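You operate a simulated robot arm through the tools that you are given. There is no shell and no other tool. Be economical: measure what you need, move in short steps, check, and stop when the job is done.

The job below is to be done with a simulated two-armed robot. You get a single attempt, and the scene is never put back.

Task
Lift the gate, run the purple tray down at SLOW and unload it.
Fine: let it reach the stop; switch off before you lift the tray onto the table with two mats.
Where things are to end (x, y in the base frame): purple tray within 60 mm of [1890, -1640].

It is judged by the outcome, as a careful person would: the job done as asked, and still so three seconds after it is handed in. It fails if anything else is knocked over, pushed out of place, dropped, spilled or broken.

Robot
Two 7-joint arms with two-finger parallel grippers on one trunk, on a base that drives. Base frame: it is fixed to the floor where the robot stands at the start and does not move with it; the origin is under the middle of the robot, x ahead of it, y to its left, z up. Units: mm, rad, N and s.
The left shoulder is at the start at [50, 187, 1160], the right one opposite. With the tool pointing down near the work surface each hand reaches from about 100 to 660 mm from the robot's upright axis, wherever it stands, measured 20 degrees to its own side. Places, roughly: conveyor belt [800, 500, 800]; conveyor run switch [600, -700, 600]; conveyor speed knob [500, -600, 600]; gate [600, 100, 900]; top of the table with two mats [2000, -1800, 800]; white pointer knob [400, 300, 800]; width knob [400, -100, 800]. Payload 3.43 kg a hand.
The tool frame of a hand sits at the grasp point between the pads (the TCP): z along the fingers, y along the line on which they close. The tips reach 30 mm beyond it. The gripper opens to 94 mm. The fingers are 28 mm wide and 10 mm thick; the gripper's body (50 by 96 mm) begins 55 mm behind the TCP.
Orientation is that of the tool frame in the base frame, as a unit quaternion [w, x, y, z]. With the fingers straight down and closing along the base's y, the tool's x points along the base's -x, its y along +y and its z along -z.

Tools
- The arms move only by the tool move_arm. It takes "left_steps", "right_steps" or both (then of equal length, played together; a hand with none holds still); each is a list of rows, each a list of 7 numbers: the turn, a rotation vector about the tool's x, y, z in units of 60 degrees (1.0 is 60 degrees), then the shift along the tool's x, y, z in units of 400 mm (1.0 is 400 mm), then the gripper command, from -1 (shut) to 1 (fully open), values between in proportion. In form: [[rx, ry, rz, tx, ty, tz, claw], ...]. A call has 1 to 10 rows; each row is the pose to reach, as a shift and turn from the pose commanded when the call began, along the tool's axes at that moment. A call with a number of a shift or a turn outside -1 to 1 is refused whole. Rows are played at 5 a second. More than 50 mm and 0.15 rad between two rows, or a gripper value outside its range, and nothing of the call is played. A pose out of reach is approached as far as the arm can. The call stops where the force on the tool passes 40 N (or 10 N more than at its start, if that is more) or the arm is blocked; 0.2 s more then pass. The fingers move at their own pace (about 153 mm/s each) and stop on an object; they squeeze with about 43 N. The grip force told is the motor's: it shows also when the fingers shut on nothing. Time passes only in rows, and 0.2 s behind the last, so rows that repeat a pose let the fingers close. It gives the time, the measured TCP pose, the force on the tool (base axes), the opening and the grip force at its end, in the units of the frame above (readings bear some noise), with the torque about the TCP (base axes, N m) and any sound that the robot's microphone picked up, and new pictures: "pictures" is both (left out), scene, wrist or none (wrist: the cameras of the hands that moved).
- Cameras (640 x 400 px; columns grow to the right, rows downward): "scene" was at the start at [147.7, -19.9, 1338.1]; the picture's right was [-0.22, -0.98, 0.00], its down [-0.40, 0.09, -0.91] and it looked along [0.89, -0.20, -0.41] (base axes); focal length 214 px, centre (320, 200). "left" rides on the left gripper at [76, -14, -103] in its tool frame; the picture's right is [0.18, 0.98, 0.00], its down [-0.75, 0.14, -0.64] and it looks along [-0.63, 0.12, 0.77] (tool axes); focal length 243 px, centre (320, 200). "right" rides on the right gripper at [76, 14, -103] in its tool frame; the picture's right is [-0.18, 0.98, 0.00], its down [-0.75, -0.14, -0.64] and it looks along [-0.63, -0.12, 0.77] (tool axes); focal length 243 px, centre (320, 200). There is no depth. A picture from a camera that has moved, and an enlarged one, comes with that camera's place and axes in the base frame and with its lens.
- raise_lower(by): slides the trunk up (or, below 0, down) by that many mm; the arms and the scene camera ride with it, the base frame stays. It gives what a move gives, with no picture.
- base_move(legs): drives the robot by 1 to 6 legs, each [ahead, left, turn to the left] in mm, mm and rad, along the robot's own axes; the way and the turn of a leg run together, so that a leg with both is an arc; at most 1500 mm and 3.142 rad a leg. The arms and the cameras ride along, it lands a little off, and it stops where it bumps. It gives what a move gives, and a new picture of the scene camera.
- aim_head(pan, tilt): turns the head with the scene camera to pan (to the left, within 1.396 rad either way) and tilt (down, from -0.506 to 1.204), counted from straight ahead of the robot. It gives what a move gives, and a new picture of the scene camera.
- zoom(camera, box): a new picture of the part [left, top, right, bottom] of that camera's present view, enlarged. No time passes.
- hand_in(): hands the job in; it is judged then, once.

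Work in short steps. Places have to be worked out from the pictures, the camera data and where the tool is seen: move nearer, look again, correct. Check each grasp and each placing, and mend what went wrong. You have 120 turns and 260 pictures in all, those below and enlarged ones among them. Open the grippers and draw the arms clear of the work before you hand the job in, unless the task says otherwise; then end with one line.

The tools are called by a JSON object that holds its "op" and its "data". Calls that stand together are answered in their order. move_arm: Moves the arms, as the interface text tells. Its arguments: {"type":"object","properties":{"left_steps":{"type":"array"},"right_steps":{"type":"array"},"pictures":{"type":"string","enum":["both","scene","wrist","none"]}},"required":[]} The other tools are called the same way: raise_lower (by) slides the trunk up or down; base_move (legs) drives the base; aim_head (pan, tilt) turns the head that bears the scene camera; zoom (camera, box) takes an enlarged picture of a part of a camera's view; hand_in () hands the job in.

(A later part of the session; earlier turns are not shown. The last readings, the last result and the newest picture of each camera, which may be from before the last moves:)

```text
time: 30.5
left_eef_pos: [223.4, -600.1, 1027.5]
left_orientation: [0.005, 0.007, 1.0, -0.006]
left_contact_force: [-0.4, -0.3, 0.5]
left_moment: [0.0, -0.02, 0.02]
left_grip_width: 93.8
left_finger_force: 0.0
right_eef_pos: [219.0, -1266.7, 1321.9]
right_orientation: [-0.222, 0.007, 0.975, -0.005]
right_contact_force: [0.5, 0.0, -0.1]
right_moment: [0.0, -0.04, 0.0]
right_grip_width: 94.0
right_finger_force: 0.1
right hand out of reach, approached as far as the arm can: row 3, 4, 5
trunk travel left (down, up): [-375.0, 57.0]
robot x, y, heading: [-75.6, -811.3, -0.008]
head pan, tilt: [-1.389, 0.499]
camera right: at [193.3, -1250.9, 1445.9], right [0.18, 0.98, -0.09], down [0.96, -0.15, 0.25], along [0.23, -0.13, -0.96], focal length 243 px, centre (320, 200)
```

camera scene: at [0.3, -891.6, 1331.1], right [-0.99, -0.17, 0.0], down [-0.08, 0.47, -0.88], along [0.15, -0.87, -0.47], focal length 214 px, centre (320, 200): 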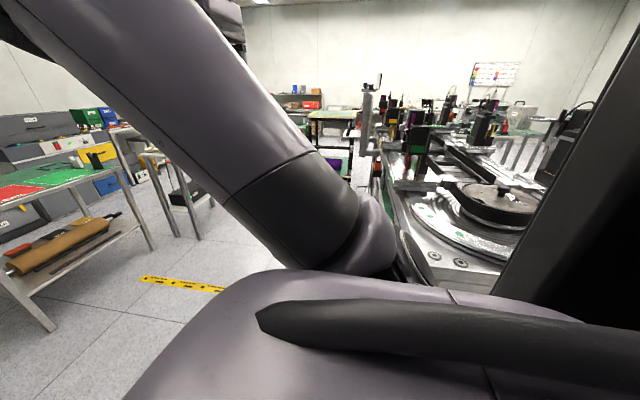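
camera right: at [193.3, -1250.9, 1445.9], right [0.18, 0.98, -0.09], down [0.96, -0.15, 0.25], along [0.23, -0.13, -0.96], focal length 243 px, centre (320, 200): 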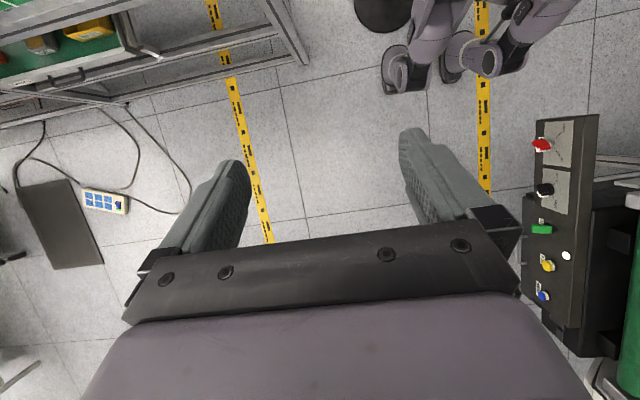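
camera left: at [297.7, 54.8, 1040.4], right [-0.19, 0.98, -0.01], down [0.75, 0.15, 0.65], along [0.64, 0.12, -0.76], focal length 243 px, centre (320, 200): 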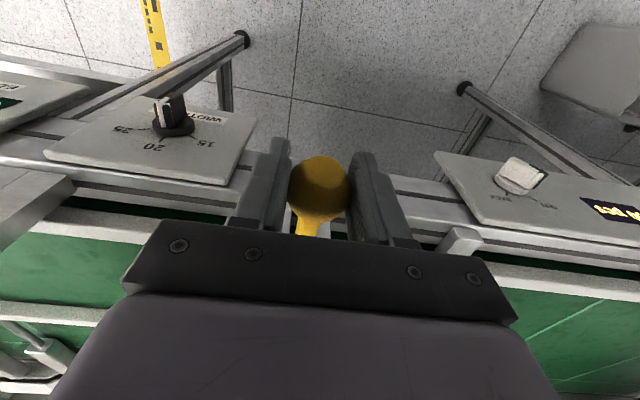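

The right wrist camera shows the control panel well, and a machine table on the far right-rear that blocked the drive. Zoom on the panel.

{"op": "zoom", "data": {"camera": "right", "box": [500, 100, 640, 360]}}

{"op": "zoom", "data": {"camera": "right", "box": [510, 110, 610, 225]}}

```text
1.54 times, centred on (570, 230) of right
camera zoom: at [193.3, -1250.9, 1445.9], right [0.18, 0.98, -0.09], down [0.96, -0.15, 0.25], along [0.23, -0.13, -0.96], focal length 373 px, centre (-65, 154)
```

zoom: 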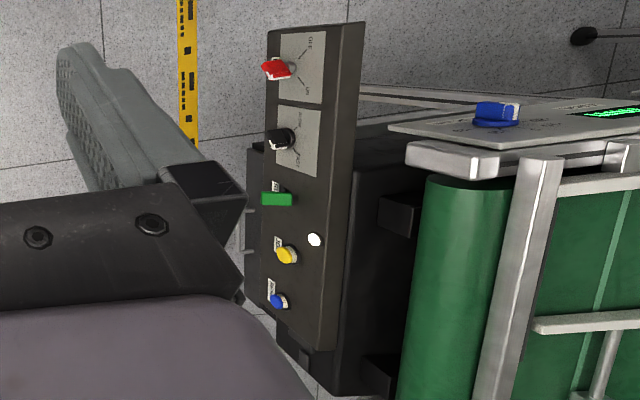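

```text
3.48 times, centred on (560, 168) of right
camera zoom: at [193.3, -1250.9, 1445.9], right [0.18, 0.98, -0.09], down [0.96, -0.15, 0.25], along [0.23, -0.13, -0.96], focal length 844 px, centre (-515, 313)
```

zoom: 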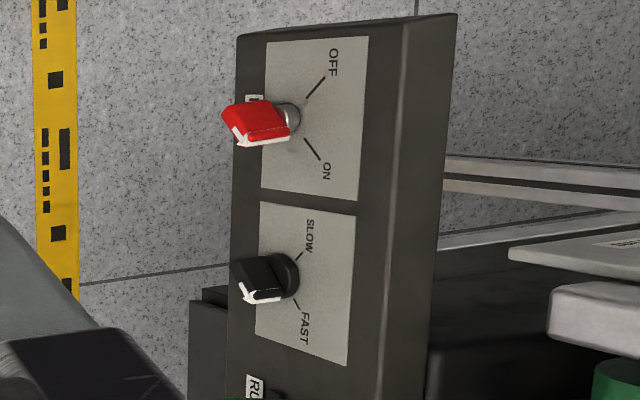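

The panel carries a red OFF/ON switch and a black SLOW/FAST knob, facing -y. I'll restore the right wrist tilt, then turn left to face +y where I stand before driving on.

{"op": "move_arm", "data": {"right_steps": [[0, -0.14, 0, 0, 0, 0, 1], [0, -0.28, 0, 0, 0, 0, 1], [0, -0.42, 0, 0, 0, 0, 1]], "pictures": "none"}}

{"op": "aim_head", "data": {"pan": 0, "tilt": 0.8}}

{"op": "base_move", "data": {"legs": [[0, 0, 0.8], [0, 0, 0.78]]}}

```text
time: 31.3
left_eef_pos: [224.4, -599.5, 1027.9]
left_orientation: [0.005, 0.007, 1.0, -0.005]
left_contact_force: [0.3, 0.3, 0.5]
left_moment: [0.01, 0.0, -0.04]
left_grip_width: 94.1
left_finger_force: 0.1
right_eef_pos: [219.5, -1267.6, 1321.7]
right_orientation: [-0.003, 0.004, 1.0, -0.007]
right_contact_force: [0.0, 0.5, -0.1]
right_moment: [0.03, -0.02, -0.01]
right_grip_width: 93.9
right_finger_force: 0.1
trunk travel left (down, up): [-375.0, 57.0]
robot x, y, heading: [-71.6, -811.4, -0.008]
head pan, tilt: [-1.389, 0.499]
```

```text
time: 32.8
left_eef_pos: [222.9, -600.5, 1028.0]
left_orientation: [0.005, 0.007, 1.0, -0.004]
left_contact_force: [0.2, 0.1, -0.4]
left_moment: [-0.02, 0.01, -0.01]
left_grip_width: 94.0
left_finger_force: 0.0
right_eef_pos: [218.5, -1268.7, 1320.7]
right_orientation: [-0.006, 0.005, 1.0, -0.007]
right_contact_force: [0.2, -0.7, 0.1]
right_moment: [0.01, 0.0, -0.02]
right_grip_width: 94.1
right_finger_force: 0.1
trunk travel left (down, up): [-375.0, 57.0]
robot x, y, heading: [-78.0, -808.1, -0.012]
head pan, tilt: [0.0, 0.799]
camera scene: at [65.4, -806.8, 1304.5], right [-0.01, -1.0, 0.0], down [-0.72, 0.01, -0.7], along [0.7, -0.01, -0.72], focal length 214 px, centre (320, 200)
```

scene: 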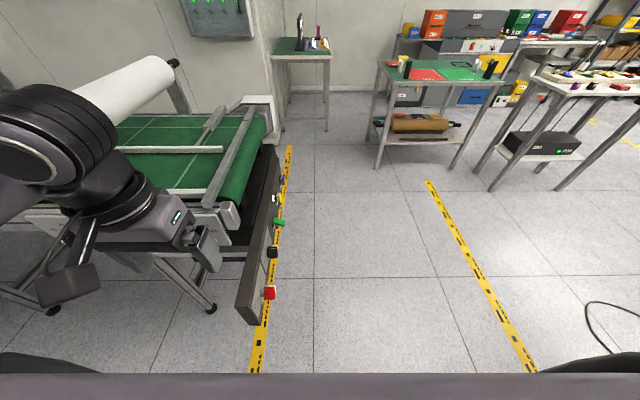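

```text
time: 33.6
left_eef_pos: [219.7, -593.4, 1029.2]
left_orientation: [0.007, 0.0, 1.0, -0.007]
left_contact_force: [-0.4, 0.1, -0.9]
left_moment: [0.01, -0.03, 0.02]
left_grip_width: 94.1
left_finger_force: 0.0
right_eef_pos: [222.2, -1260.7, 1321.4]
right_orientation: [-0.003, -0.001, 1.0, -0.007]
right_contact_force: [0.2, -0.7, 0.2]
right_moment: [0.0, 0.0, -0.02]
right_grip_width: 93.8
right_finger_force: 0.1
trunk travel left (down, up): [-375.0, 57.0]
robot x, y, heading: [-74.1, -807.1, 0.002]
head pan, tilt: [0.0, 0.799]
stopped in leg 1: the robot was blocked; the commanded pose is now the measured one
camera scene: at [62.6, -801.4, 1304.9], right [0.0, -1.0, 0.01], down [-0.72, 0.0, -0.7], along [0.7, 0.0, -0.72], focal length 214 px, centre (320, 200)
```

scene: 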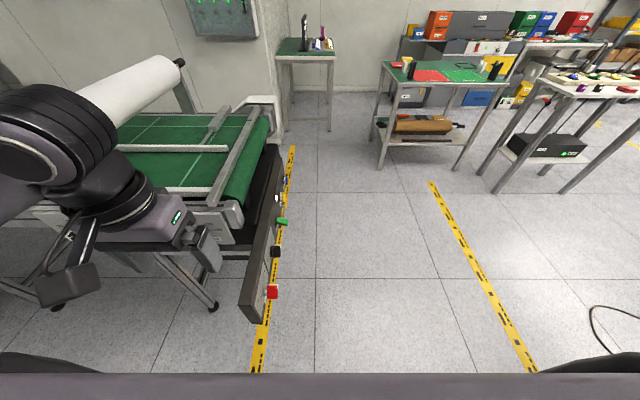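

Still in contact on the right. Ease left, then forward, then sideways again.

{"op": "base_move", "data": {"legs": [[0, 40, 0], [80, 0, 0], [0, -300, 0]]}}

```text
time: 35.8
left_eef_pos: [302.2, -604.3, 1027.2]
left_orientation: [0.006, 0.004, 1.0, -0.007]
left_contact_force: [-0.6, 0.1, -0.4]
left_moment: [-0.02, 0.0, 0.02]
left_grip_width: 93.9
left_finger_force: 0.0
right_eef_pos: [302.9, -1272.5, 1320.0]
right_orientation: [-0.006, 0.002, 1.0, -0.006]
right_contact_force: [0.5, -0.4, 0.6]
right_moment: [0.02, -0.01, 0.02]
right_grip_width: 94.0
right_finger_force: 0.1
trunk travel left (down, up): [-375.0, 57.0]
robot x, y, heading: [9.8, -823.2, -0.005]
head pan, tilt: [0.0, 0.799]
stopped in leg 3: the robot was blocked; the commanded pose is now the measured one
camera scene: at [146.0, -811.1, 1304.8], right [-0.01, -1.0, 0.01], down [-0.72, 0.0, -0.7], along [0.7, -0.01, -0.72], focal length 214 px, centre (320, 200)
```

scene: 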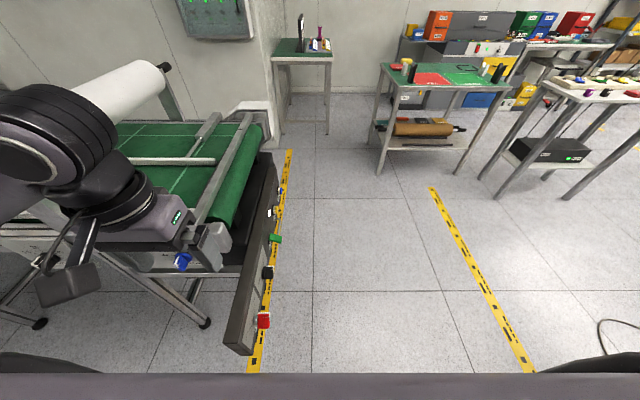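

Unclear what blocks. I'll lower the right hand and tilt its camera back to see what stands beside the robot's base.

{"op": "move_arm", "data": {"right_steps": [[0, 0.14, 0, 0.02, 0.05, 0.1, 1], [0, 0.28, 0, 0.03, 0.1, 0.2, 1], [0, 0.42, 0, 0.04, 0.12, 0.3, 1], [0, 0.56, 0, 0.05, 0.12, 0.35, 1], [0, 0.7, 0, 0.05, 0.12, 0.35, 1], [0, 0.84, 0, 0.05, 0.12, 0.35, 1], [0, 0.98, 0, 0.05, 0.12, 0.35, 1]], "pictures": "wrist"}}

```text
time: 37.4
left_eef_pos: [301.5, -607.3, 1027.6]
left_orientation: [0.006, 0.003, 1.0, -0.007]
left_contact_force: [-0.3, 0.0, 0.1]
left_moment: [0.0, -0.01, 0.01]
left_grip_width: 93.8
left_finger_force: 0.1
right_eef_pos: [281.2, -1228.8, 1180.1]
right_orientation: [-0.497, 0.005, 0.868, -0.005]
right_contact_force: [-0.3, -0.5, 1.1]
right_moment: [0.0, -0.02, 0.01]
right_grip_width: 94.0
right_finger_force: 0.0
trunk travel left (down, up): [-375.0, 57.0]
robot x, y, heading: [4.2, -821.9, -0.002]
head pan, tilt: [0.0, 0.799]
camera right: at [329.5, -1213.0, 1296.9], right [0.1, 0.98, -0.17], down [0.94, -0.15, -0.32], along [-0.34, -0.13, -0.93], focal length 243 px, centre (320, 200)
```

right: 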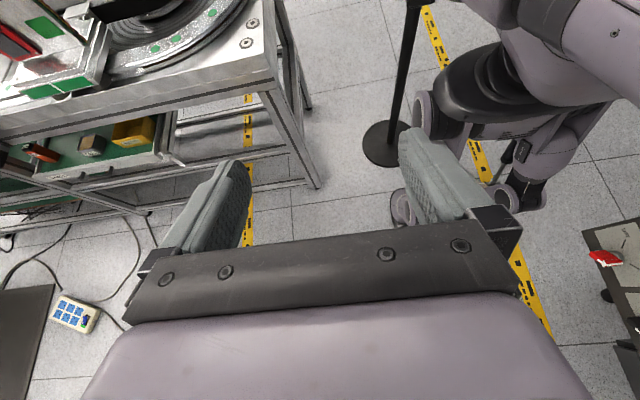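

A black stanchion post stands just right-behind the robot. Zoom in on it and its surroundings.

{"op": "zoom", "data": {"camera": "right", "box": [340, 0, 640, 200]}}

{"op": "aim_head", "data": {"pan": -1.396, "tilt": 0.1}}

```text
2.00 times, centred on (490, 100) of right
camera zoom: at [329.5, -1213.0, 1296.9], right [0.1, 0.98, -0.17], down [0.94, -0.15, -0.32], along [-0.34, -0.13, -0.93], focal length 485 px, centre (-20, 400)
```

zoom: 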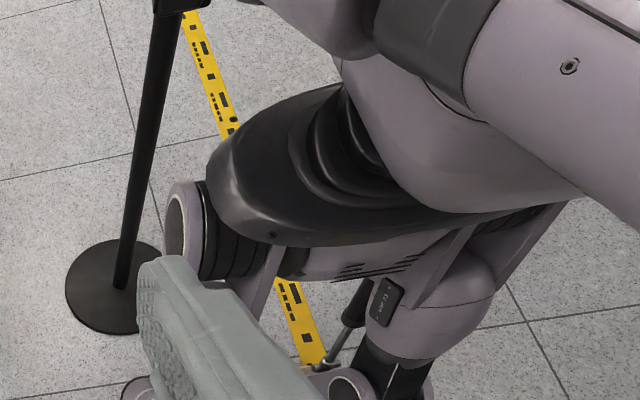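

```text
time: 39.0
left_eef_pos: [302.1, -608.0, 1028.3]
left_orientation: [0.006, 0.003, 1.0, -0.006]
left_contact_force: [-0.7, -0.1, -0.2]
left_moment: [0.02, 0.02, -0.01]
left_grip_width: 94.2
left_finger_force: 0.0
right_eef_pos: [282.4, -1228.7, 1179.5]
right_orientation: [-0.495, 0.005, 0.869, -0.004]
right_contact_force: [0.4, 0.2, 0.5]
right_moment: [0.03, 0.01, 0.0]
right_grip_width: 94.2
right_finger_force: 0.0
trunk travel left (down, up): [-375.0, 57.0]
robot x, y, heading: [7.8, -816.9, -0.008]
head pan, tilt: [-1.396, 0.099]
camera scene: at [80.2, -904.5, 1368.0], right [-0.99, -0.17, 0.0], down [-0.02, 0.09, -1.0], along [0.17, -0.98, -0.09], focal length 214 px, centre (320, 200)
```

scene: 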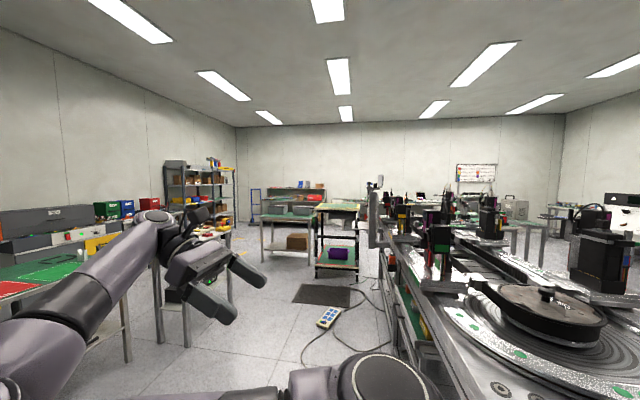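

The stanchion is near [-440, -940]. I'll step left slightly and forward, then check whether it stays put (not being dragged).

{"op": "base_move", "data": {"legs": [[0, 30, 0], [100, 0, 0]]}}

{"op": "zoom", "data": {"camera": "right", "box": [240, 0, 640, 250]}}

```text
time: 40.5
left_eef_pos: [401.0, -582.8, 1028.8]
left_orientation: [0.007, 0.003, 1.0, -0.003]
left_contact_force: [1.0, -0.5, 0.1]
left_moment: [-0.01, 0.03, 0.01]
left_grip_width: 94.1
left_finger_force: 0.1
right_eef_pos: [380.4, -1204.0, 1176.3]
right_orientation: [-0.495, 0.003, 0.869, -0.001]
right_contact_force: [0.5, 0.1, -0.3]
right_moment: [0.01, 0.02, -0.01]
right_grip_width: 94.2
right_finger_force: 0.1
trunk travel left (down, up): [-375.0, 57.0]
robot x, y, heading: [107.1, -793.3, -0.002]
head pan, tilt: [-1.396, 0.099]
camera scene: at [178.9, -880.8, 1367.5], right [-0.99, -0.17, 0.0], down [-0.02, 0.1, -0.99], along [0.17, -0.98, -0.1], focal length 214 px, centre (320, 200)
```

scene: 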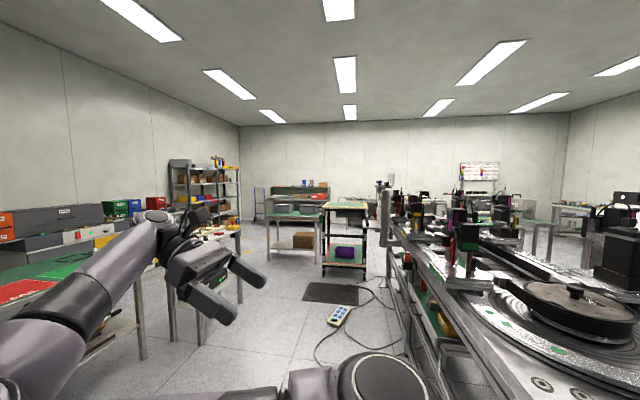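

```text
1.60 times, centred on (440, 125) of right
camera zoom: at [428.0, -1190.7, 1293.8], right [0.1, 0.98, -0.16], down [0.94, -0.15, -0.32], along [-0.34, -0.12, -0.93], focal length 388 px, centre (128, 320)
```

zoom: 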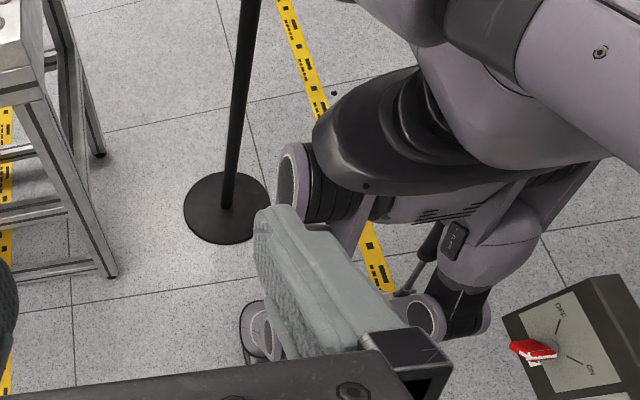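

The post is unmoved. Try moving right from here.

{"op": "base_move", "data": {"legs": [[0, -200, 0]]}}

```text
time: 41.7
left_eef_pos: [399.2, -671.4, 1029.3]
left_orientation: [0.007, 0.003, 1.0, -0.003]
left_contact_force: [0.4, -0.1, 0.4]
left_moment: [0.02, 0.02, 0.03]
left_grip_width: 93.8
left_finger_force: 0.0
right_eef_pos: [378.1, -1294.6, 1176.5]
right_orientation: [-0.495, 0.003, 0.869, -0.002]
right_contact_force: [-0.8, 0.1, 0.1]
right_moment: [0.0, 0.02, -0.04]
right_grip_width: 93.8
right_finger_force: 0.0
trunk travel left (down, up): [-375.0, 57.0]
robot x, y, heading: [102.1, -878.1, -0.005]
head pan, tilt: [-1.396, 0.099]
stopped in leg 1: the robot was blocked; the commanded pose is now the measured one
camera scene: at [177.6, -969.4, 1367.8], right [-0.99, -0.17, 0.0], down [-0.02, 0.1, -1.0], along [0.17, -0.98, -0.1], focal length 214 px, centre (320, 200)
```

scene: 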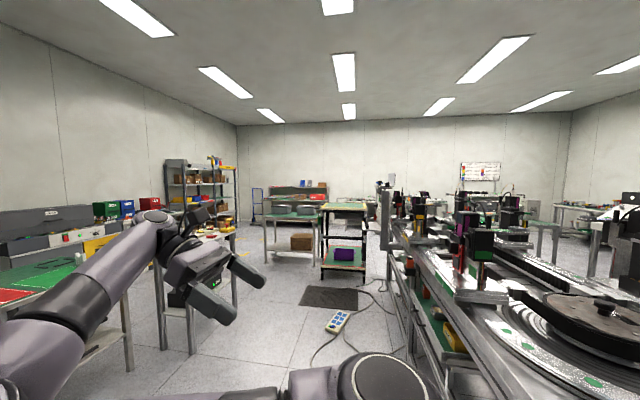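

Blocked again, with nothing visible on the right. Check my left side in case something is caught there.

{"op": "aim_head", "data": {"pan": 1.39, "tilt": 0.6}}

{"op": "zoom", "data": {"camera": "right", "box": [0, 0, 640, 400]}}

```text
time: 44.2
left_eef_pos: [400.6, -671.7, 1028.5]
left_orientation: [0.005, 0.003, 1.0, -0.003]
left_contact_force: [1.0, 0.1, -0.2]
left_moment: [0.0, -0.02, -0.01]
left_grip_width: 94.0
left_finger_force: 0.2
right_eef_pos: [378.1, -1293.8, 1176.4]
right_orientation: [-0.494, 0.003, 0.869, -0.001]
right_contact_force: [-0.3, -0.3, -0.3]
right_moment: [-0.02, 0.04, 0.02]
right_grip_width: 93.8
right_finger_force: 0.1
trunk travel left (down, up): [-375.0, 57.0]
robot x, y, heading: [107.1, -880.0, -0.006]
head pan, tilt: [1.389, 0.6]
camera scene: at [178.8, -792.2, 1321.4], right [0.98, -0.19, 0.0], down [-0.11, -0.56, -0.82], along [0.15, 0.81, -0.57], focal length 214 px, centre (320, 200)
```

scene: 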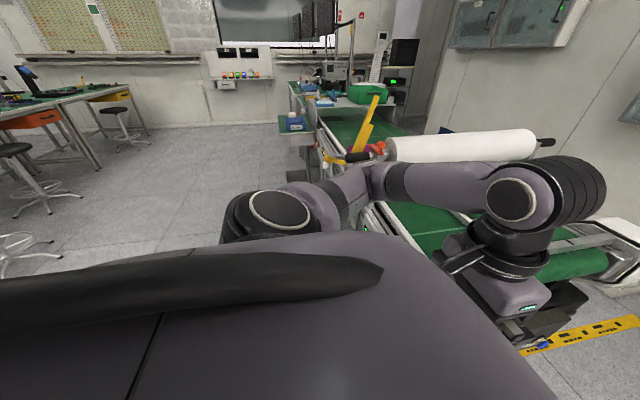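

```text
1.00 times, centred on (320, 200) of right
camera zoom: at [426.5, -1279.7, 1294.2], right [0.1, 0.98, -0.16], down [0.94, -0.15, -0.32], along [-0.34, -0.12, -0.93], focal length 243 px, centre (320, 200)
```

zoom: 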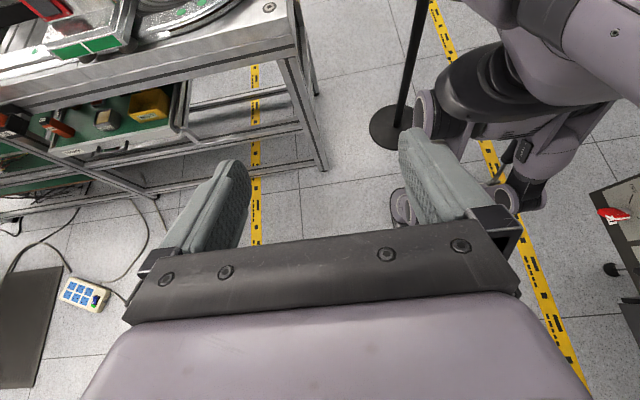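

A left turn and right shift are blocked but forward is free: likely the robot's rear touches the post. Turning right swings the rear away from it; I'll do that, then drive ahead.

{"op": "base_move", "data": {"legs": [[0, 0, -0.9], [400, 0, 0]]}}

{"op": "zoom", "data": {"camera": "right", "box": [0, 0, 640, 400]}}

```text
time: 49.0
left_eef_pos: [696.4, -1300.6, 1030.2]
left_orientation: [0.004, 0.44, 0.898, -0.006]
left_contact_force: [0.9, -0.7, 0.1]
left_moment: [0.03, 0.01, 0.01]
left_grip_width: 94.1
left_finger_force: 0.0
right_eef_pos: [194.6, -1667.5, 1177.1]
right_orientation: [-0.446, 0.382, 0.78, 0.216]
right_contact_force: [-0.1, 0.5, -0.3]
right_moment: [0.01, 0.0, 0.05]
right_grip_width: 94.0
right_finger_force: 0.0
trunk travel left (down, up): [-375.0, 57.0]
robot x, y, heading: [350.4, -1195.9, -0.911]
head pan, tilt: [1.389, 0.6]
camera scene: at [464.9, -1201.3, 1321.4], right [0.46, -0.89, 0.0], down [-0.5, -0.26, -0.83], along [0.73, 0.38, -0.56], focal length 214 px, centre (320, 200)
```

scene: 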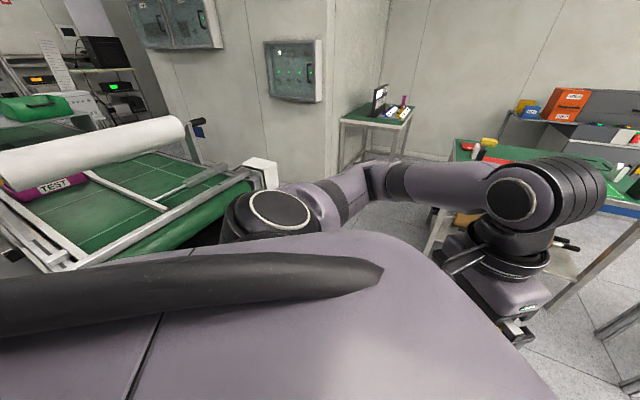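

```text
1.00 times, centred on (320, 200) of right
camera zoom: at [235.0, -1698.2, 1293.9], right [0.83, 0.53, -0.16], down [0.46, -0.83, -0.32], along [-0.3, 0.19, -0.93], focal length 243 px, centre (320, 200)
```

zoom: 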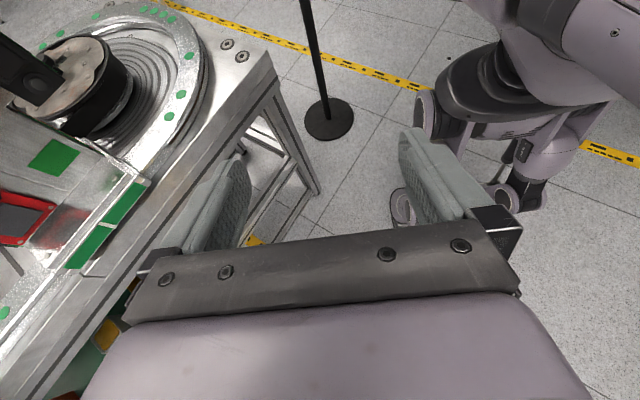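

The post is unmoved and we're free. Shift toward +x away from the machine, then turn to face the panel (+y).

{"op": "base_move", "data": {"legs": [[150, 190, 0], [0, 0, 1.24], [0, 0, 1.24]]}}

{"op": "aim_head", "data": {"pan": 0.15, "tilt": 0.8}}

```text
time: 56.9
left_eef_pos: [385.0, -903.4, 1028.0]
left_orientation: [0.007, -0.706, 0.709, 0.002]
left_contact_force: [-0.4, 0.1, -0.6]
left_moment: [0.01, -0.01, 0.02]
left_grip_width: 94.2
left_finger_force: 0.1
right_eef_pos: [1007.9, -923.1, 1175.7]
right_orientation: [-0.349, -0.613, 0.616, -0.351]
right_contact_force: [0.2, 0.3, 0.3]
right_moment: [-0.02, 0.01, 0.0]
right_grip_width: 93.9
right_finger_force: 0.1
trunk travel left (down, up): [-375.0, 57.0]
robot x, y, heading: [592.7, -1199.4, 1.571]
head pan, tilt: [1.389, 0.6]
camera scene: at [506.7, -1123.4, 1321.4], right [0.18, 0.98, 0.0], down [0.56, -0.1, -0.83], along [-0.81, 0.15, -0.56], focal length 214 px, centre (320, 200)
```

scene: 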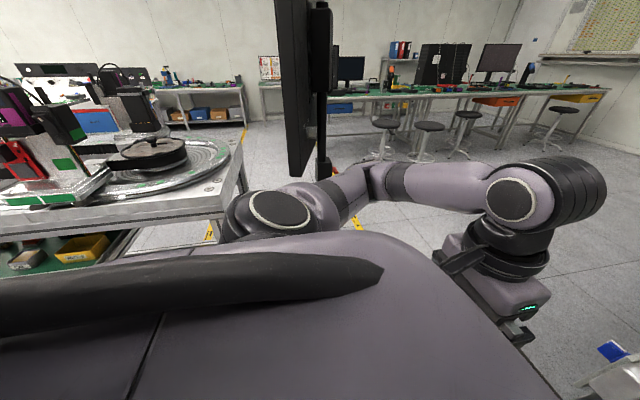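

```text
time: 58.4
left_eef_pos: [386.8, -902.9, 1031.0]
left_orientation: [0.006, -0.706, 0.708, 0.003]
left_contact_force: [-1.5, 0.4, 0.3]
left_moment: [0.0, 0.0, 0.03]
left_grip_width: 94.2
left_finger_force: 0.1
right_eef_pos: [1007.6, -922.9, 1175.6]
right_orientation: [-0.349, -0.613, 0.616, -0.351]
right_contact_force: [-0.5, 0.2, -0.3]
right_moment: [0.03, 0.01, -0.02]
right_grip_width: 93.7
right_finger_force: 0.1
trunk travel left (down, up): [-375.0, 57.0]
robot x, y, heading: [597.3, -1202.9, 1.573]
head pan, tilt: [0.15, 0.799]
camera scene: at [581.7, -1059.7, 1304.6], right [0.99, 0.15, 0.0], down [0.11, -0.71, -0.7], along [-0.1, 0.69, -0.72], focal length 214 px, centre (320, 200)
```

scene: 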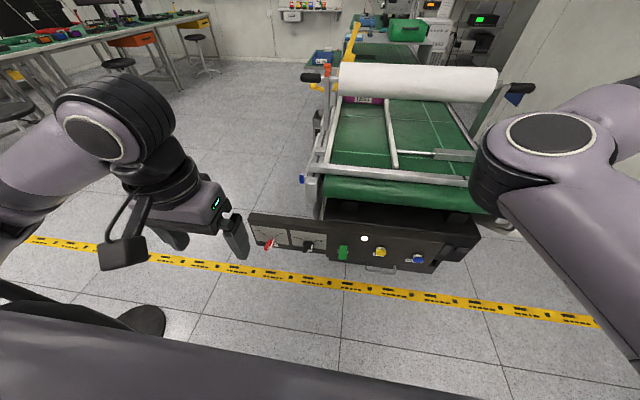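

Now facing the panel (and the "post" was a monitor stand, still in place). Zoom on the panel.

{"op": "zoom", "data": {"camera": "scene", "box": [240, 195, 480, 280]}}

{"op": "zoom", "data": {"camera": "scene", "box": [240, 205, 340, 265]}}

{"op": "zoom", "data": {"camera": "scene", "box": [290, 50, 530, 210]}}

```text
2.67 times, centred on (360, 238) of scene
camera zoom: at [581.7, -1059.7, 1304.6], right [0.99, 0.15, 0.0], down [0.11, -0.71, -0.7], along [-0.1, 0.69, -0.72], focal length 572 px, centre (213, 100)
```

zoom: 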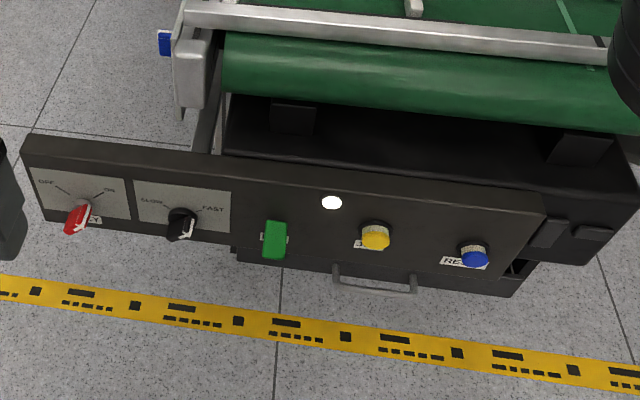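

```text
6.40 times, centred on (290, 235) of scene
camera zoom: at [581.7, -1059.7, 1304.6], right [0.99, 0.15, 0.0], down [0.11, -0.71, -0.7], along [-0.1, 0.69, -0.72], focal length 1373 px, centre (512, -24)
```

zoom: 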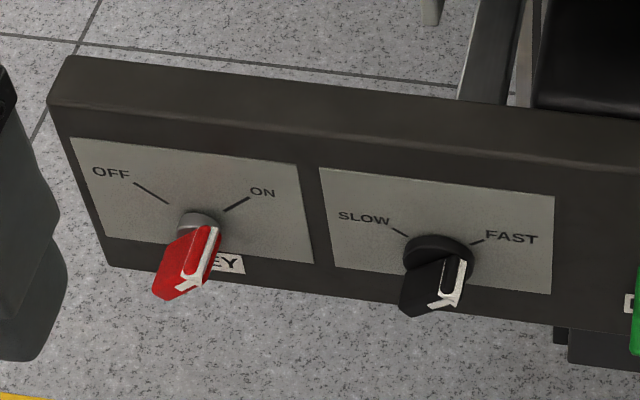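

```text
2.50 times, centred on (410, 130) of scene
camera zoom: at [581.7, -1059.7, 1304.6], right [0.99, 0.15, 0.0], down [0.11, -0.71, -0.7], along [-0.1, 0.69, -0.72], focal length 536 px, centre (95, 375)
```

zoom: 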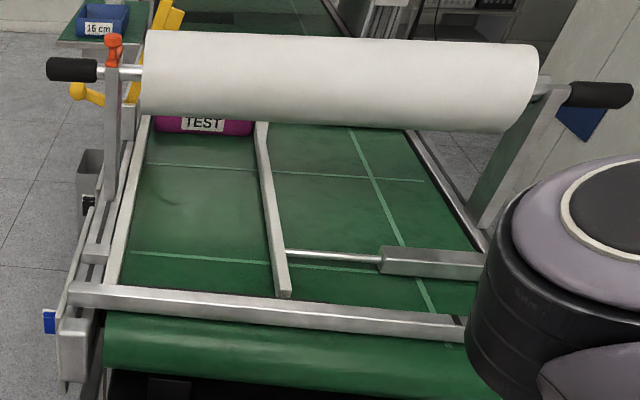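

The green control at ~[608,-640,600] matches the hinted run-switch place; black SLOW/FAST at ~[477,-640,617]; red KEY at ~[330,-641,602]. Zoom on the right half of the panel for labels.

{"op": "zoom", "data": {"camera": "scene", "box": [325, 215, 435, 280]}}

{"op": "raise_lower", "data": {"by": -300}}

{"op": "aim_head", "data": {"pan": 0.1, "tilt": 0.6}}

```text
5.82 times, centred on (380, 248) of scene
camera zoom: at [581.7, -1059.7, 1304.6], right [0.99, 0.15, 0.0], down [0.11, -0.71, -0.7], along [-0.1, 0.69, -0.72], focal length 1248 px, centre (-29, -76)
```

zoom: 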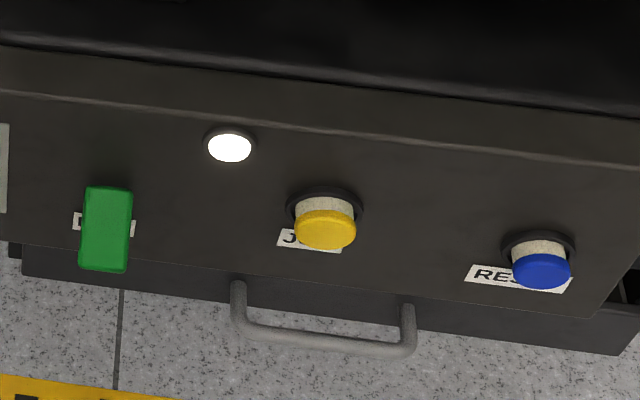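

```text
time: 61.4
left_eef_pos: [386.5, -903.9, 728.5]
left_orientation: [0.006, -0.706, 0.708, 0.002]
left_contact_force: [0.1, -0.3, -0.3]
left_moment: [-0.01, 0.03, 0.05]
left_grip_width: 94.1
left_finger_force: 0.1
right_eef_pos: [1009.0, -921.6, 876.2]
right_orientation: [-0.348, -0.613, 0.616, -0.351]
right_contact_force: [-0.7, -0.4, -0.4]
right_moment: [-0.02, 0.03, -0.03]
right_grip_width: 94.0
right_finger_force: 0.0
trunk travel left (down, up): [-75.0, 357.0]
robot x, y, heading: [593.9, -1199.3, 1.569]
head pan, tilt: [0.15, 0.799]
```

```text
time: 62.1
left_eef_pos: [385.8, -903.3, 731.3]
left_orientation: [0.007, -0.706, 0.708, 0.002]
left_contact_force: [0.2, -0.8, -0.9]
left_moment: [0.02, 0.04, 0.0]
left_grip_width: 94.1
left_finger_force: 0.2
right_eef_pos: [1008.0, -922.3, 877.1]
right_orientation: [-0.349, -0.613, 0.615, -0.351]
right_contact_force: [-0.2, 0.2, 0.3]
right_moment: [-0.01, -0.03, -0.04]
right_grip_width: 94.0
right_finger_force: 0.1
trunk travel left (down, up): [-75.0, 357.0]
robot x, y, heading: [593.8, -1200.0, 1.568]
head pan, tilt: [0.099, 0.6]
camera scene: at [585.1, -1051.6, 1021.4], right [1.0, 0.1, 0.0], down [0.06, -0.56, -0.82], along [-0.08, 0.82, -0.57], focal length 214 px, centre (320, 200)
```

scene: 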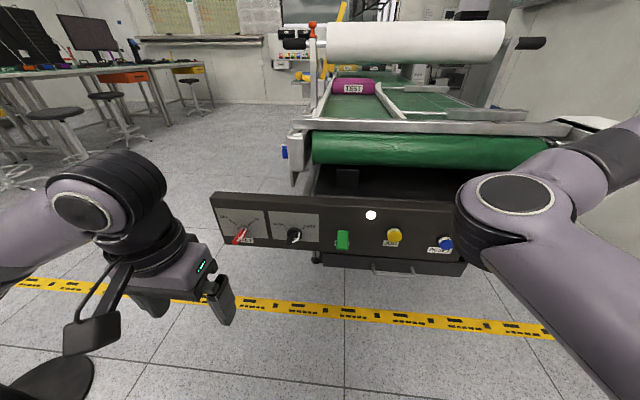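

A much more frontal view; zoom in on the knobs and switch.

{"op": "zoom", "data": {"camera": "scene", "box": [205, 190, 325, 260]}}

{"op": "zoom", "data": {"camera": "scene", "box": [320, 200, 470, 280]}}

{"op": "zoom", "data": {"camera": "scene", "box": [270, 40, 560, 200]}}

```text
5.33 times, centred on (265, 225) of scene
camera zoom: at [585.1, -1051.6, 1021.4], right [1.0, 0.1, 0.0], down [0.06, -0.56, -0.82], along [-0.08, 0.82, -0.57], focal length 1144 px, centre (613, 67)
```

zoom: 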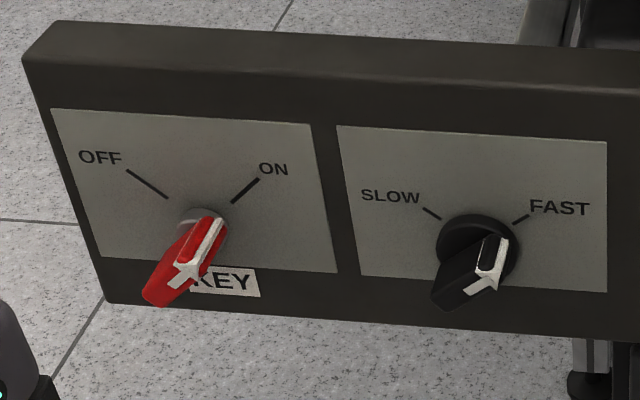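

```text
4.27 times, centred on (395, 240) of scene
camera zoom: at [585.1, -1051.6, 1021.4], right [1.0, 0.1, 0.0], down [0.06, -0.56, -0.82], along [-0.08, 0.82, -0.57], focal length 915 px, centre (0, 29)
```

zoom: 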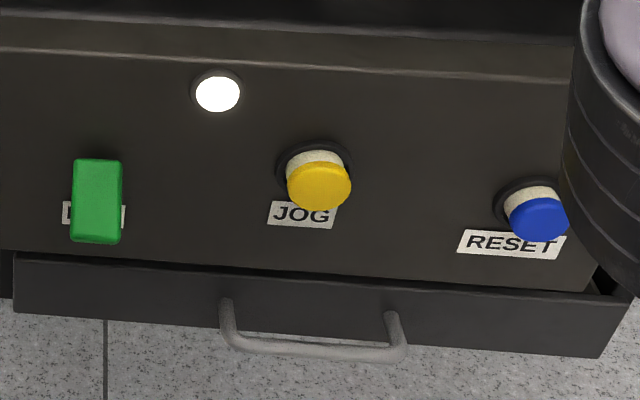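

```text
2.21 times, centred on (415, 120) of scene
camera zoom: at [585.1, -1051.6, 1021.4], right [1.0, 0.1, 0.0], down [0.06, -0.56, -0.82], along [-0.08, 0.82, -0.57], focal length 473 px, centre (110, 377)
```

zoom: 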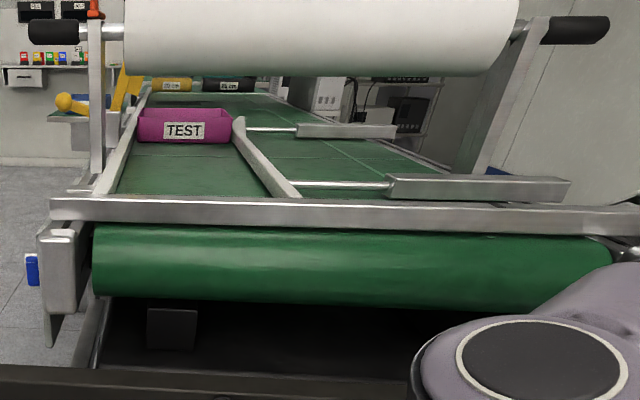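

Speed pointer is at FAST, key at ON (lamp lit), green RUN switch is next to JOG. I'll swing the left hand to point at the panel (+y), in stages.

{"op": "move_arm", "data": {"left_steps": [[0, -0.14, 0, -0.02, 0, 0.03, 1], [0, -0.28, 0, -0.04, 0, 0.06, 1], [0, -0.42, 0, -0.06, 0, 0.09, 1], [0, -0.56, 0, -0.08, 0, 0.12, 1], [0, -0.7, 0, -0.1, 0, 0.15, 1], [0, -0.84, 0, -0.12, 0, 0.17, 1], [0, -0.98, 0, -0.14, 0, 0.18, 1]], "pictures": "none"}}

{"op": "move_arm", "data": {"left_steps": [[0, -0.14, 0, 0, 0, 0, 1], [0, -0.28, 0, 0, 0, 0, 1], [0, -0.42, 0, 0, 0, 0, 1], [0, -0.52, 0, 0, 0, 0, 1]], "pictures": "both"}}

```text
time: 63.7
left_eef_pos: [397.9, -814.3, 632.7]
left_orientation: [0.355, -0.613, 0.614, 0.349]
left_contact_force: [-0.2, 0.1, -0.5]
left_moment: [0.0, -0.02, -0.03]
left_grip_width: 94.1
left_finger_force: 0.1
left hand out of reach, approached as far as the arm can: row 2, 3, 4, 5, 6, 7
right_eef_pos: [1007.6, -923.4, 876.3]
right_orientation: [-0.349, -0.613, 0.616, -0.351]
right_contact_force: [-0.6, 0.2, -0.4]
right_moment: [0.0, -0.01, 0.0]
right_grip_width: 94.0
right_finger_force: 0.1
trunk travel left (down, up): [-75.0, 357.0]
robot x, y, heading: [592.2, -1195.6, 1.569]
head pan, tilt: [0.099, 0.6]
```

```text
time: 64.7
left_eef_pos: [397.6, -814.3, 633.0]
left_orientation: [0.505, -0.497, 0.496, 0.502]
left_contact_force: [-0.4, -0.2, -0.5]
left_moment: [0.02, -0.02, 0.02]
left_grip_width: 94.0
left_finger_force: 0.0
right_eef_pos: [1008.1, -922.1, 876.4]
right_orientation: [-0.349, -0.613, 0.616, -0.351]
right_contact_force: [-0.2, 0.6, 0.4]
right_moment: [0.01, 0.0, -0.03]
right_grip_width: 94.1
right_finger_force: 0.1
trunk travel left (down, up): [-75.0, 357.0]
robot x, y, heading: [593.3, -1198.2, 1.571]
head pan, tilt: [0.099, 0.6]
camera scene: at [585.1, -1051.5, 1021.5], right [1.0, 0.1, 0.0], down [0.05, -0.56, -0.83], along [-0.08, 0.82, -0.56], focal length 214 px, centre (320, 200)
camera left: at [411.9, -917.8, 554.4], right [-0.98, 0.01, -0.19], down [-0.15, -0.65, 0.74], along [-0.12, 0.76, 0.64], focal length 243 px, centre (320, 200)
```

scene: 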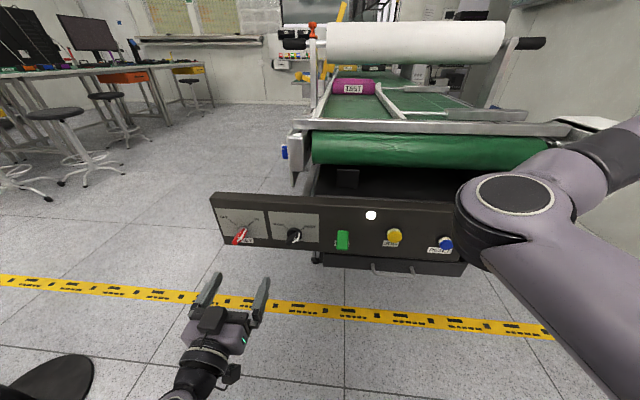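
left: 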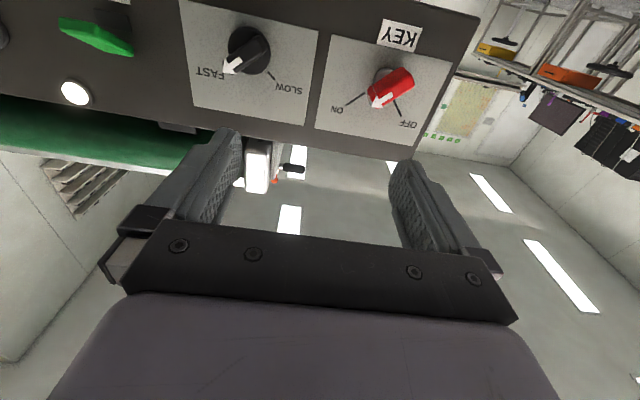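

Hand is now pointed at the panel. Zoom on its view of the knobs.

{"op": "zoom", "data": {"camera": "left", "box": [170, 0, 450, 150]}}

{"op": "zoom", "data": {"camera": "left", "box": [0, 0, 200, 120]}}

```text
2.29 times, centred on (310, 75) of left
camera zoom: at [411.9, -917.8, 554.4], right [-0.98, 0.01, -0.19], down [-0.15, -0.65, 0.74], along [-0.12, 0.76, 0.64], focal length 555 px, centre (343, 486)
```

zoom: 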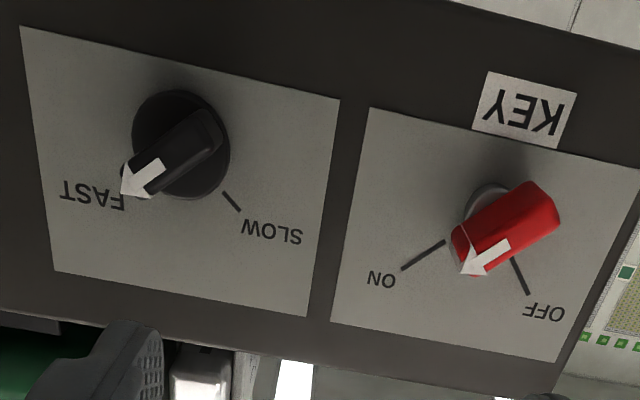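

```text
3.20 times, centred on (100, 60) of left
camera zoom: at [411.9, -917.8, 554.4], right [-0.98, 0.01, -0.19], down [-0.15, -0.65, 0.74], along [-0.12, 0.76, 0.64], focal length 776 px, centre (1024, 648)
```

zoom: 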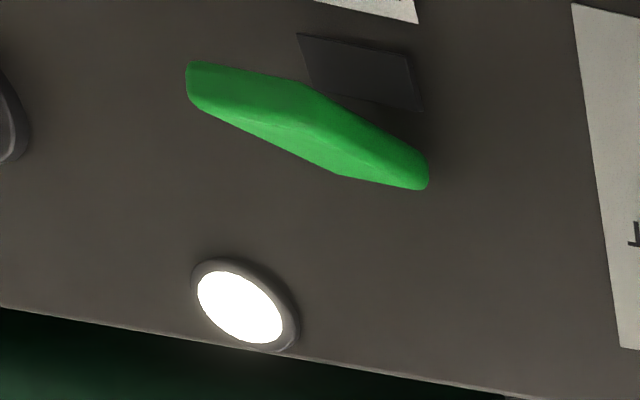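

KEY points to ON, speed to FAST; knob centre ≈ [476, -634, 615] with its blade at 51° right. I'll align the left gripper across the blade, 85 mm off the panel.

{"op": "move_arm", "data": {"left_steps": [[0, 0, 0.14, 0.01, -0.04, 0.02, 1], [0, 0, 0.28, 0.02, -0.08, 0.04, 1], [0, 0, 0.42, 0.03, -0.12, 0.06, 1], [0, 0, 0.56, 0.043, -0.16, 0.1, 1], [0, 0, 0.7, 0.043, -0.196, 0.15, 1], [0, 0, 0.84, 0.043, -0.196, 0.22, 1], [0, 0, 0.84, 0.043, -0.196, 0.285, 1]], "pictures": "both"}}

```text
time: 66.3
left_eef_pos: [477.2, -701.4, 617.5]
left_orientation: [0.243, -0.239, 0.661, 0.668]
left_contact_force: [-1.1, -0.1, -0.2]
left_moment: [-0.03, 0.01, 0.0]
left_grip_width: 94.1
left_finger_force: 0.0
right_eef_pos: [1008.9, -923.3, 877.3]
right_orientation: [-0.348, -0.614, 0.616, -0.351]
right_contact_force: [-0.6, 0.1, 0.1]
right_moment: [0.0, 0.01, 0.02]
right_grip_width: 94.2
right_finger_force: 0.1
trunk travel left (down, up): [-75.0, 357.0]
robot x, y, heading: [594.0, -1196.6, 1.565]
head pan, tilt: [0.099, 0.6]
camera scene: at [585.1, -1051.6, 1021.4], right [1.0, 0.1, 0.0], down [0.06, -0.56, -0.83], along [-0.08, 0.82, -0.56], focal length 214 px, centre (320, 200)
camera left: at [426.8, -804.4, 555.7], right [-0.77, -0.01, 0.64], down [0.49, -0.65, 0.58], along [0.41, 0.76, 0.5], focal length 243 px, centre (320, 200)
```

scene: 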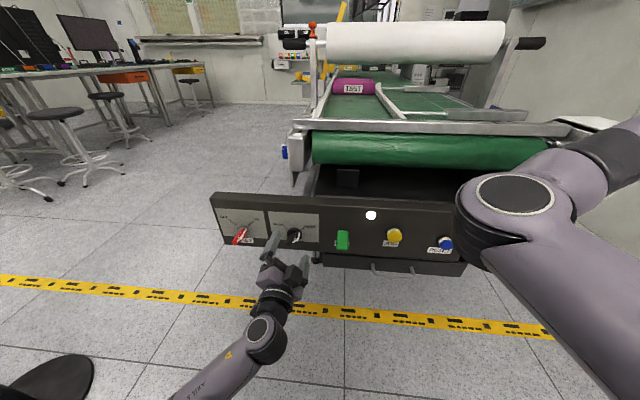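
left: 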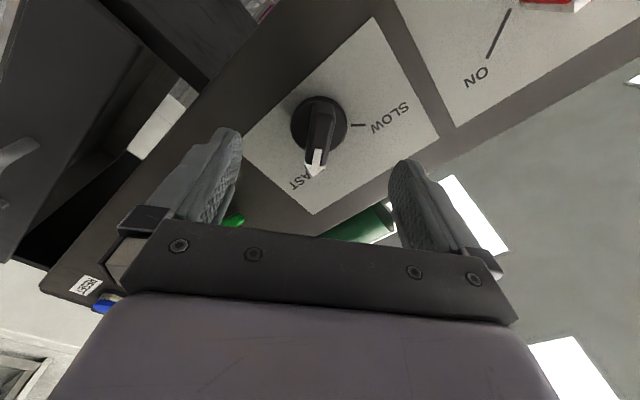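

The blade is lined up between the fingers. Advance 36 mm and close.

{"op": "move_arm", "data": {"left_steps": [[0, 0, 0, 0, 0, 0.045, 1], [0, 0, 0, 0, 0, 0.09, 1], [0, 0, 0, 0, 0, 0.09, 0], [0, 0, 0, 0, 0, 0.09, -1], [0, 0, 0, 0, 0, 0.09, -1]], "pictures": "wrist"}}

```text
time: 67.5
left_eef_pos: [476.7, -664.0, 617.2]
left_orientation: [0.245, -0.238, 0.662, 0.667]
left_contact_force: [6.1, 3.8, -7.0]
left_moment: [-0.16, -0.1, -0.5]
left_grip_width: 41.5
left_finger_force: 45.2
right_eef_pos: [1008.0, -922.7, 875.4]
right_orientation: [-0.349, -0.613, 0.615, -0.352]
right_contact_force: [0.4, -0.9, 0.2]
right_moment: [-0.03, 0.01, 0.01]
right_grip_width: 94.0
right_finger_force: 0.1
trunk travel left (down, up): [-75.0, 357.0]
robot x, y, heading: [594.6, -1196.4, 1.566]
head pan, tilt: [0.099, 0.6]
camera left: at [427.5, -768.2, 555.1], right [-0.77, 0.0, 0.64], down [0.48, -0.65, 0.59], along [0.41, 0.76, 0.5], focal length 243 px, centre (320, 200)
```

left: 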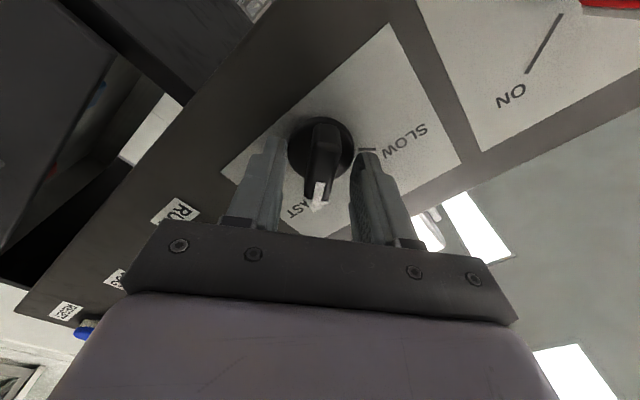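

That gripped the round skirt (41.5 mm). Open, back 14 mm, and grip the blade itself.

{"op": "move_arm", "data": {"left_steps": [[0, 0, 0, 0, 0, 0, 0.5], [0, 0, 0, 0, 0, -0.02, 0.5], [0, 0, 0, 0, 0, -0.035, 0.5], [0, 0, 0, 0, 0, -0.035, -1], [0, 0, 0, 0, 0, -0.035, -1], [0, 0, 0, 0, 0, -0.035, -1]], "pictures": "wrist"}}

```text
time: 68.9
left_eef_pos: [477.8, -678.5, 616.8]
left_orientation: [0.244, -0.239, 0.662, 0.668]
left_contact_force: [2.8, 0.9, -6.3]
left_moment: [0.31, -0.08, -0.97]
left_grip_width: 14.8
left_finger_force: 45.0
right_eef_pos: [1007.6, -922.9, 876.7]
right_orientation: [-0.35, -0.613, 0.616, -0.352]
right_contact_force: [-0.3, 0.7, 0.8]
right_moment: [-0.01, -0.01, -0.01]
right_grip_width: 94.2
right_finger_force: 0.1
trunk travel left (down, up): [-75.0, 357.0]
robot x, y, heading: [594.8, -1198.2, 1.574]
head pan, tilt: [0.099, 0.6]
camera left: at [427.6, -781.9, 555.0], right [-0.77, 0.0, 0.64], down [0.48, -0.65, 0.59], along [0.41, 0.76, 0.5], focal length 243 px, centre (320, 200)
```

left: 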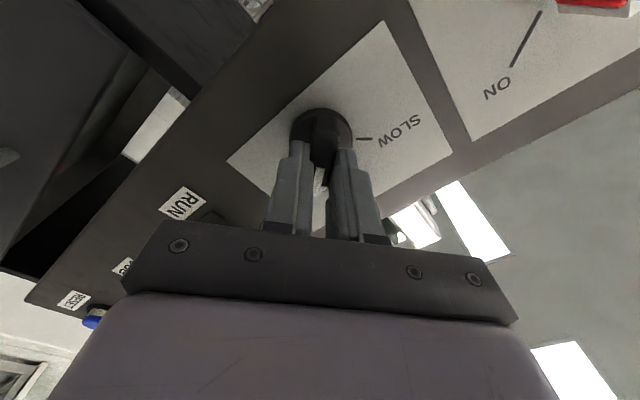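

Blade held (14.8 mm). Turn counter-clockwise toward SLOW, first 59°.

{"op": "move_arm", "data": {"left_steps": [[0, 0, -0.14, 0, 0, 0, -1], [0, 0, -0.28, 0, 0, 0, -1], [0, 0, -0.42, 0, 0, 0, -1], [0, 0, -0.56, 0, 0, 0, -1], [0, 0, -0.7, 0, 0, 0, -1], [0, 0, -0.84, 0, 0, 0, -1], [0, 0, -0.98, 0, 0, 0, -1]], "pictures": "wrist"}}

```text
time: 69.4
left_eef_pos: [477.3, -677.3, 617.3]
left_orientation: [0.309, -0.29, 0.638, 0.643]
left_contact_force: [3.1, 7.1, -4.2]
left_moment: [0.38, -0.02, 0.1]
left_grip_width: 14.9
left_finger_force: 44.8
right_eef_pos: [1010.0, -924.0, 876.5]
right_orientation: [-0.349, -0.613, 0.615, -0.351]
right_contact_force: [0.6, 0.0, 0.7]
right_moment: [0.02, 0.01, -0.01]
right_grip_width: 93.9
right_finger_force: 0.1
trunk travel left (down, up): [-75.0, 357.0]
robot x, y, heading: [598.2, -1195.1, 1.567]
head pan, tilt: [0.099, 0.6]
stopped in row 2 (left hand): the force on the tool passed its limit (the readings are from after the stop); the commanded pose is now the measured one
camera left: at [436.2, -779.0, 546.5], right [-0.87, 0.01, 0.49], down [0.36, -0.66, 0.66], along [0.33, 0.75, 0.57], focal length 243 px, centre (320, 200)
```

left: 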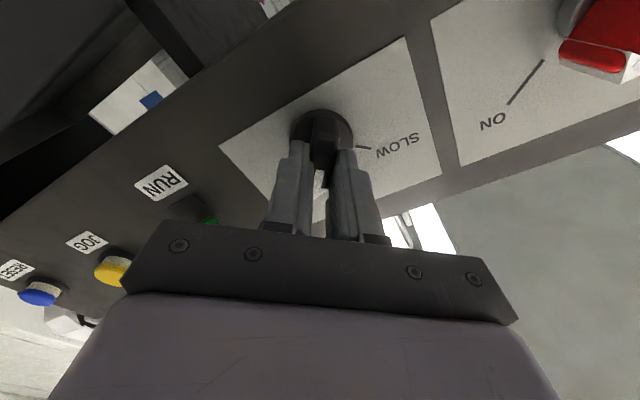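

It turned ~10° and hit a force peak (detent or axis offset). Retry slower, shifting slightly toward the knob axis.

{"op": "move_arm", "data": {"left_steps": [[0, 0, -0.06, 0.004, 0.003, 0, -1], [0, 0, -0.12, 0.006, 0.004, 0, -1], [0, 0, -0.18, 0.006, 0.004, 0, -1], [0, 0, -0.26, 0.006, 0.004, 0, -1], [0, 0, -0.34, 0.006, 0.004, 0, -1], [0, 0, -0.42, 0.006, 0.004, 0, -1], [0, 0, -0.5, 0.006, 0.004, 0, -1], [0, 0, -0.58, 0.006, 0.004, 0, -1]], "pictures": "wrist"}}

```text
time: 69.8
left_eef_pos: [477.0, -675.4, 616.7]
left_orientation: [0.328, -0.295, 0.634, 0.636]
left_contact_force: [6.6, 6.3, -4.1]
left_moment: [-0.15, 0.01, 0.93]
left_grip_width: 15.0
left_finger_force: 45.1
right_eef_pos: [1009.7, -924.8, 876.4]
right_orientation: [-0.349, -0.613, 0.616, -0.351]
right_contact_force: [-0.1, -0.2, 1.7]
right_moment: [-0.04, 0.01, -0.04]
right_grip_width: 93.9
right_finger_force: 0.0
trunk travel left (down, up): [-75.0, 357.0]
robot x, y, heading: [591.4, -1198.5, 1.569]
head pan, tilt: [0.099, 0.6]
stopped in row 2 (left hand): the force on the tool passed its limit (the readings are from after the stop); the commanded pose is now the measured one
camera left: at [436.6, -777.2, 544.3], right [-0.89, 0.02, 0.46], down [0.32, -0.67, 0.67], along [0.32, 0.74, 0.59], focal length 243 px, centre (320, 200)
```

left: 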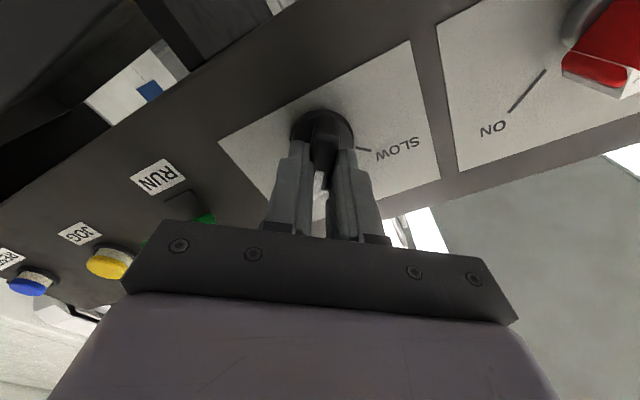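

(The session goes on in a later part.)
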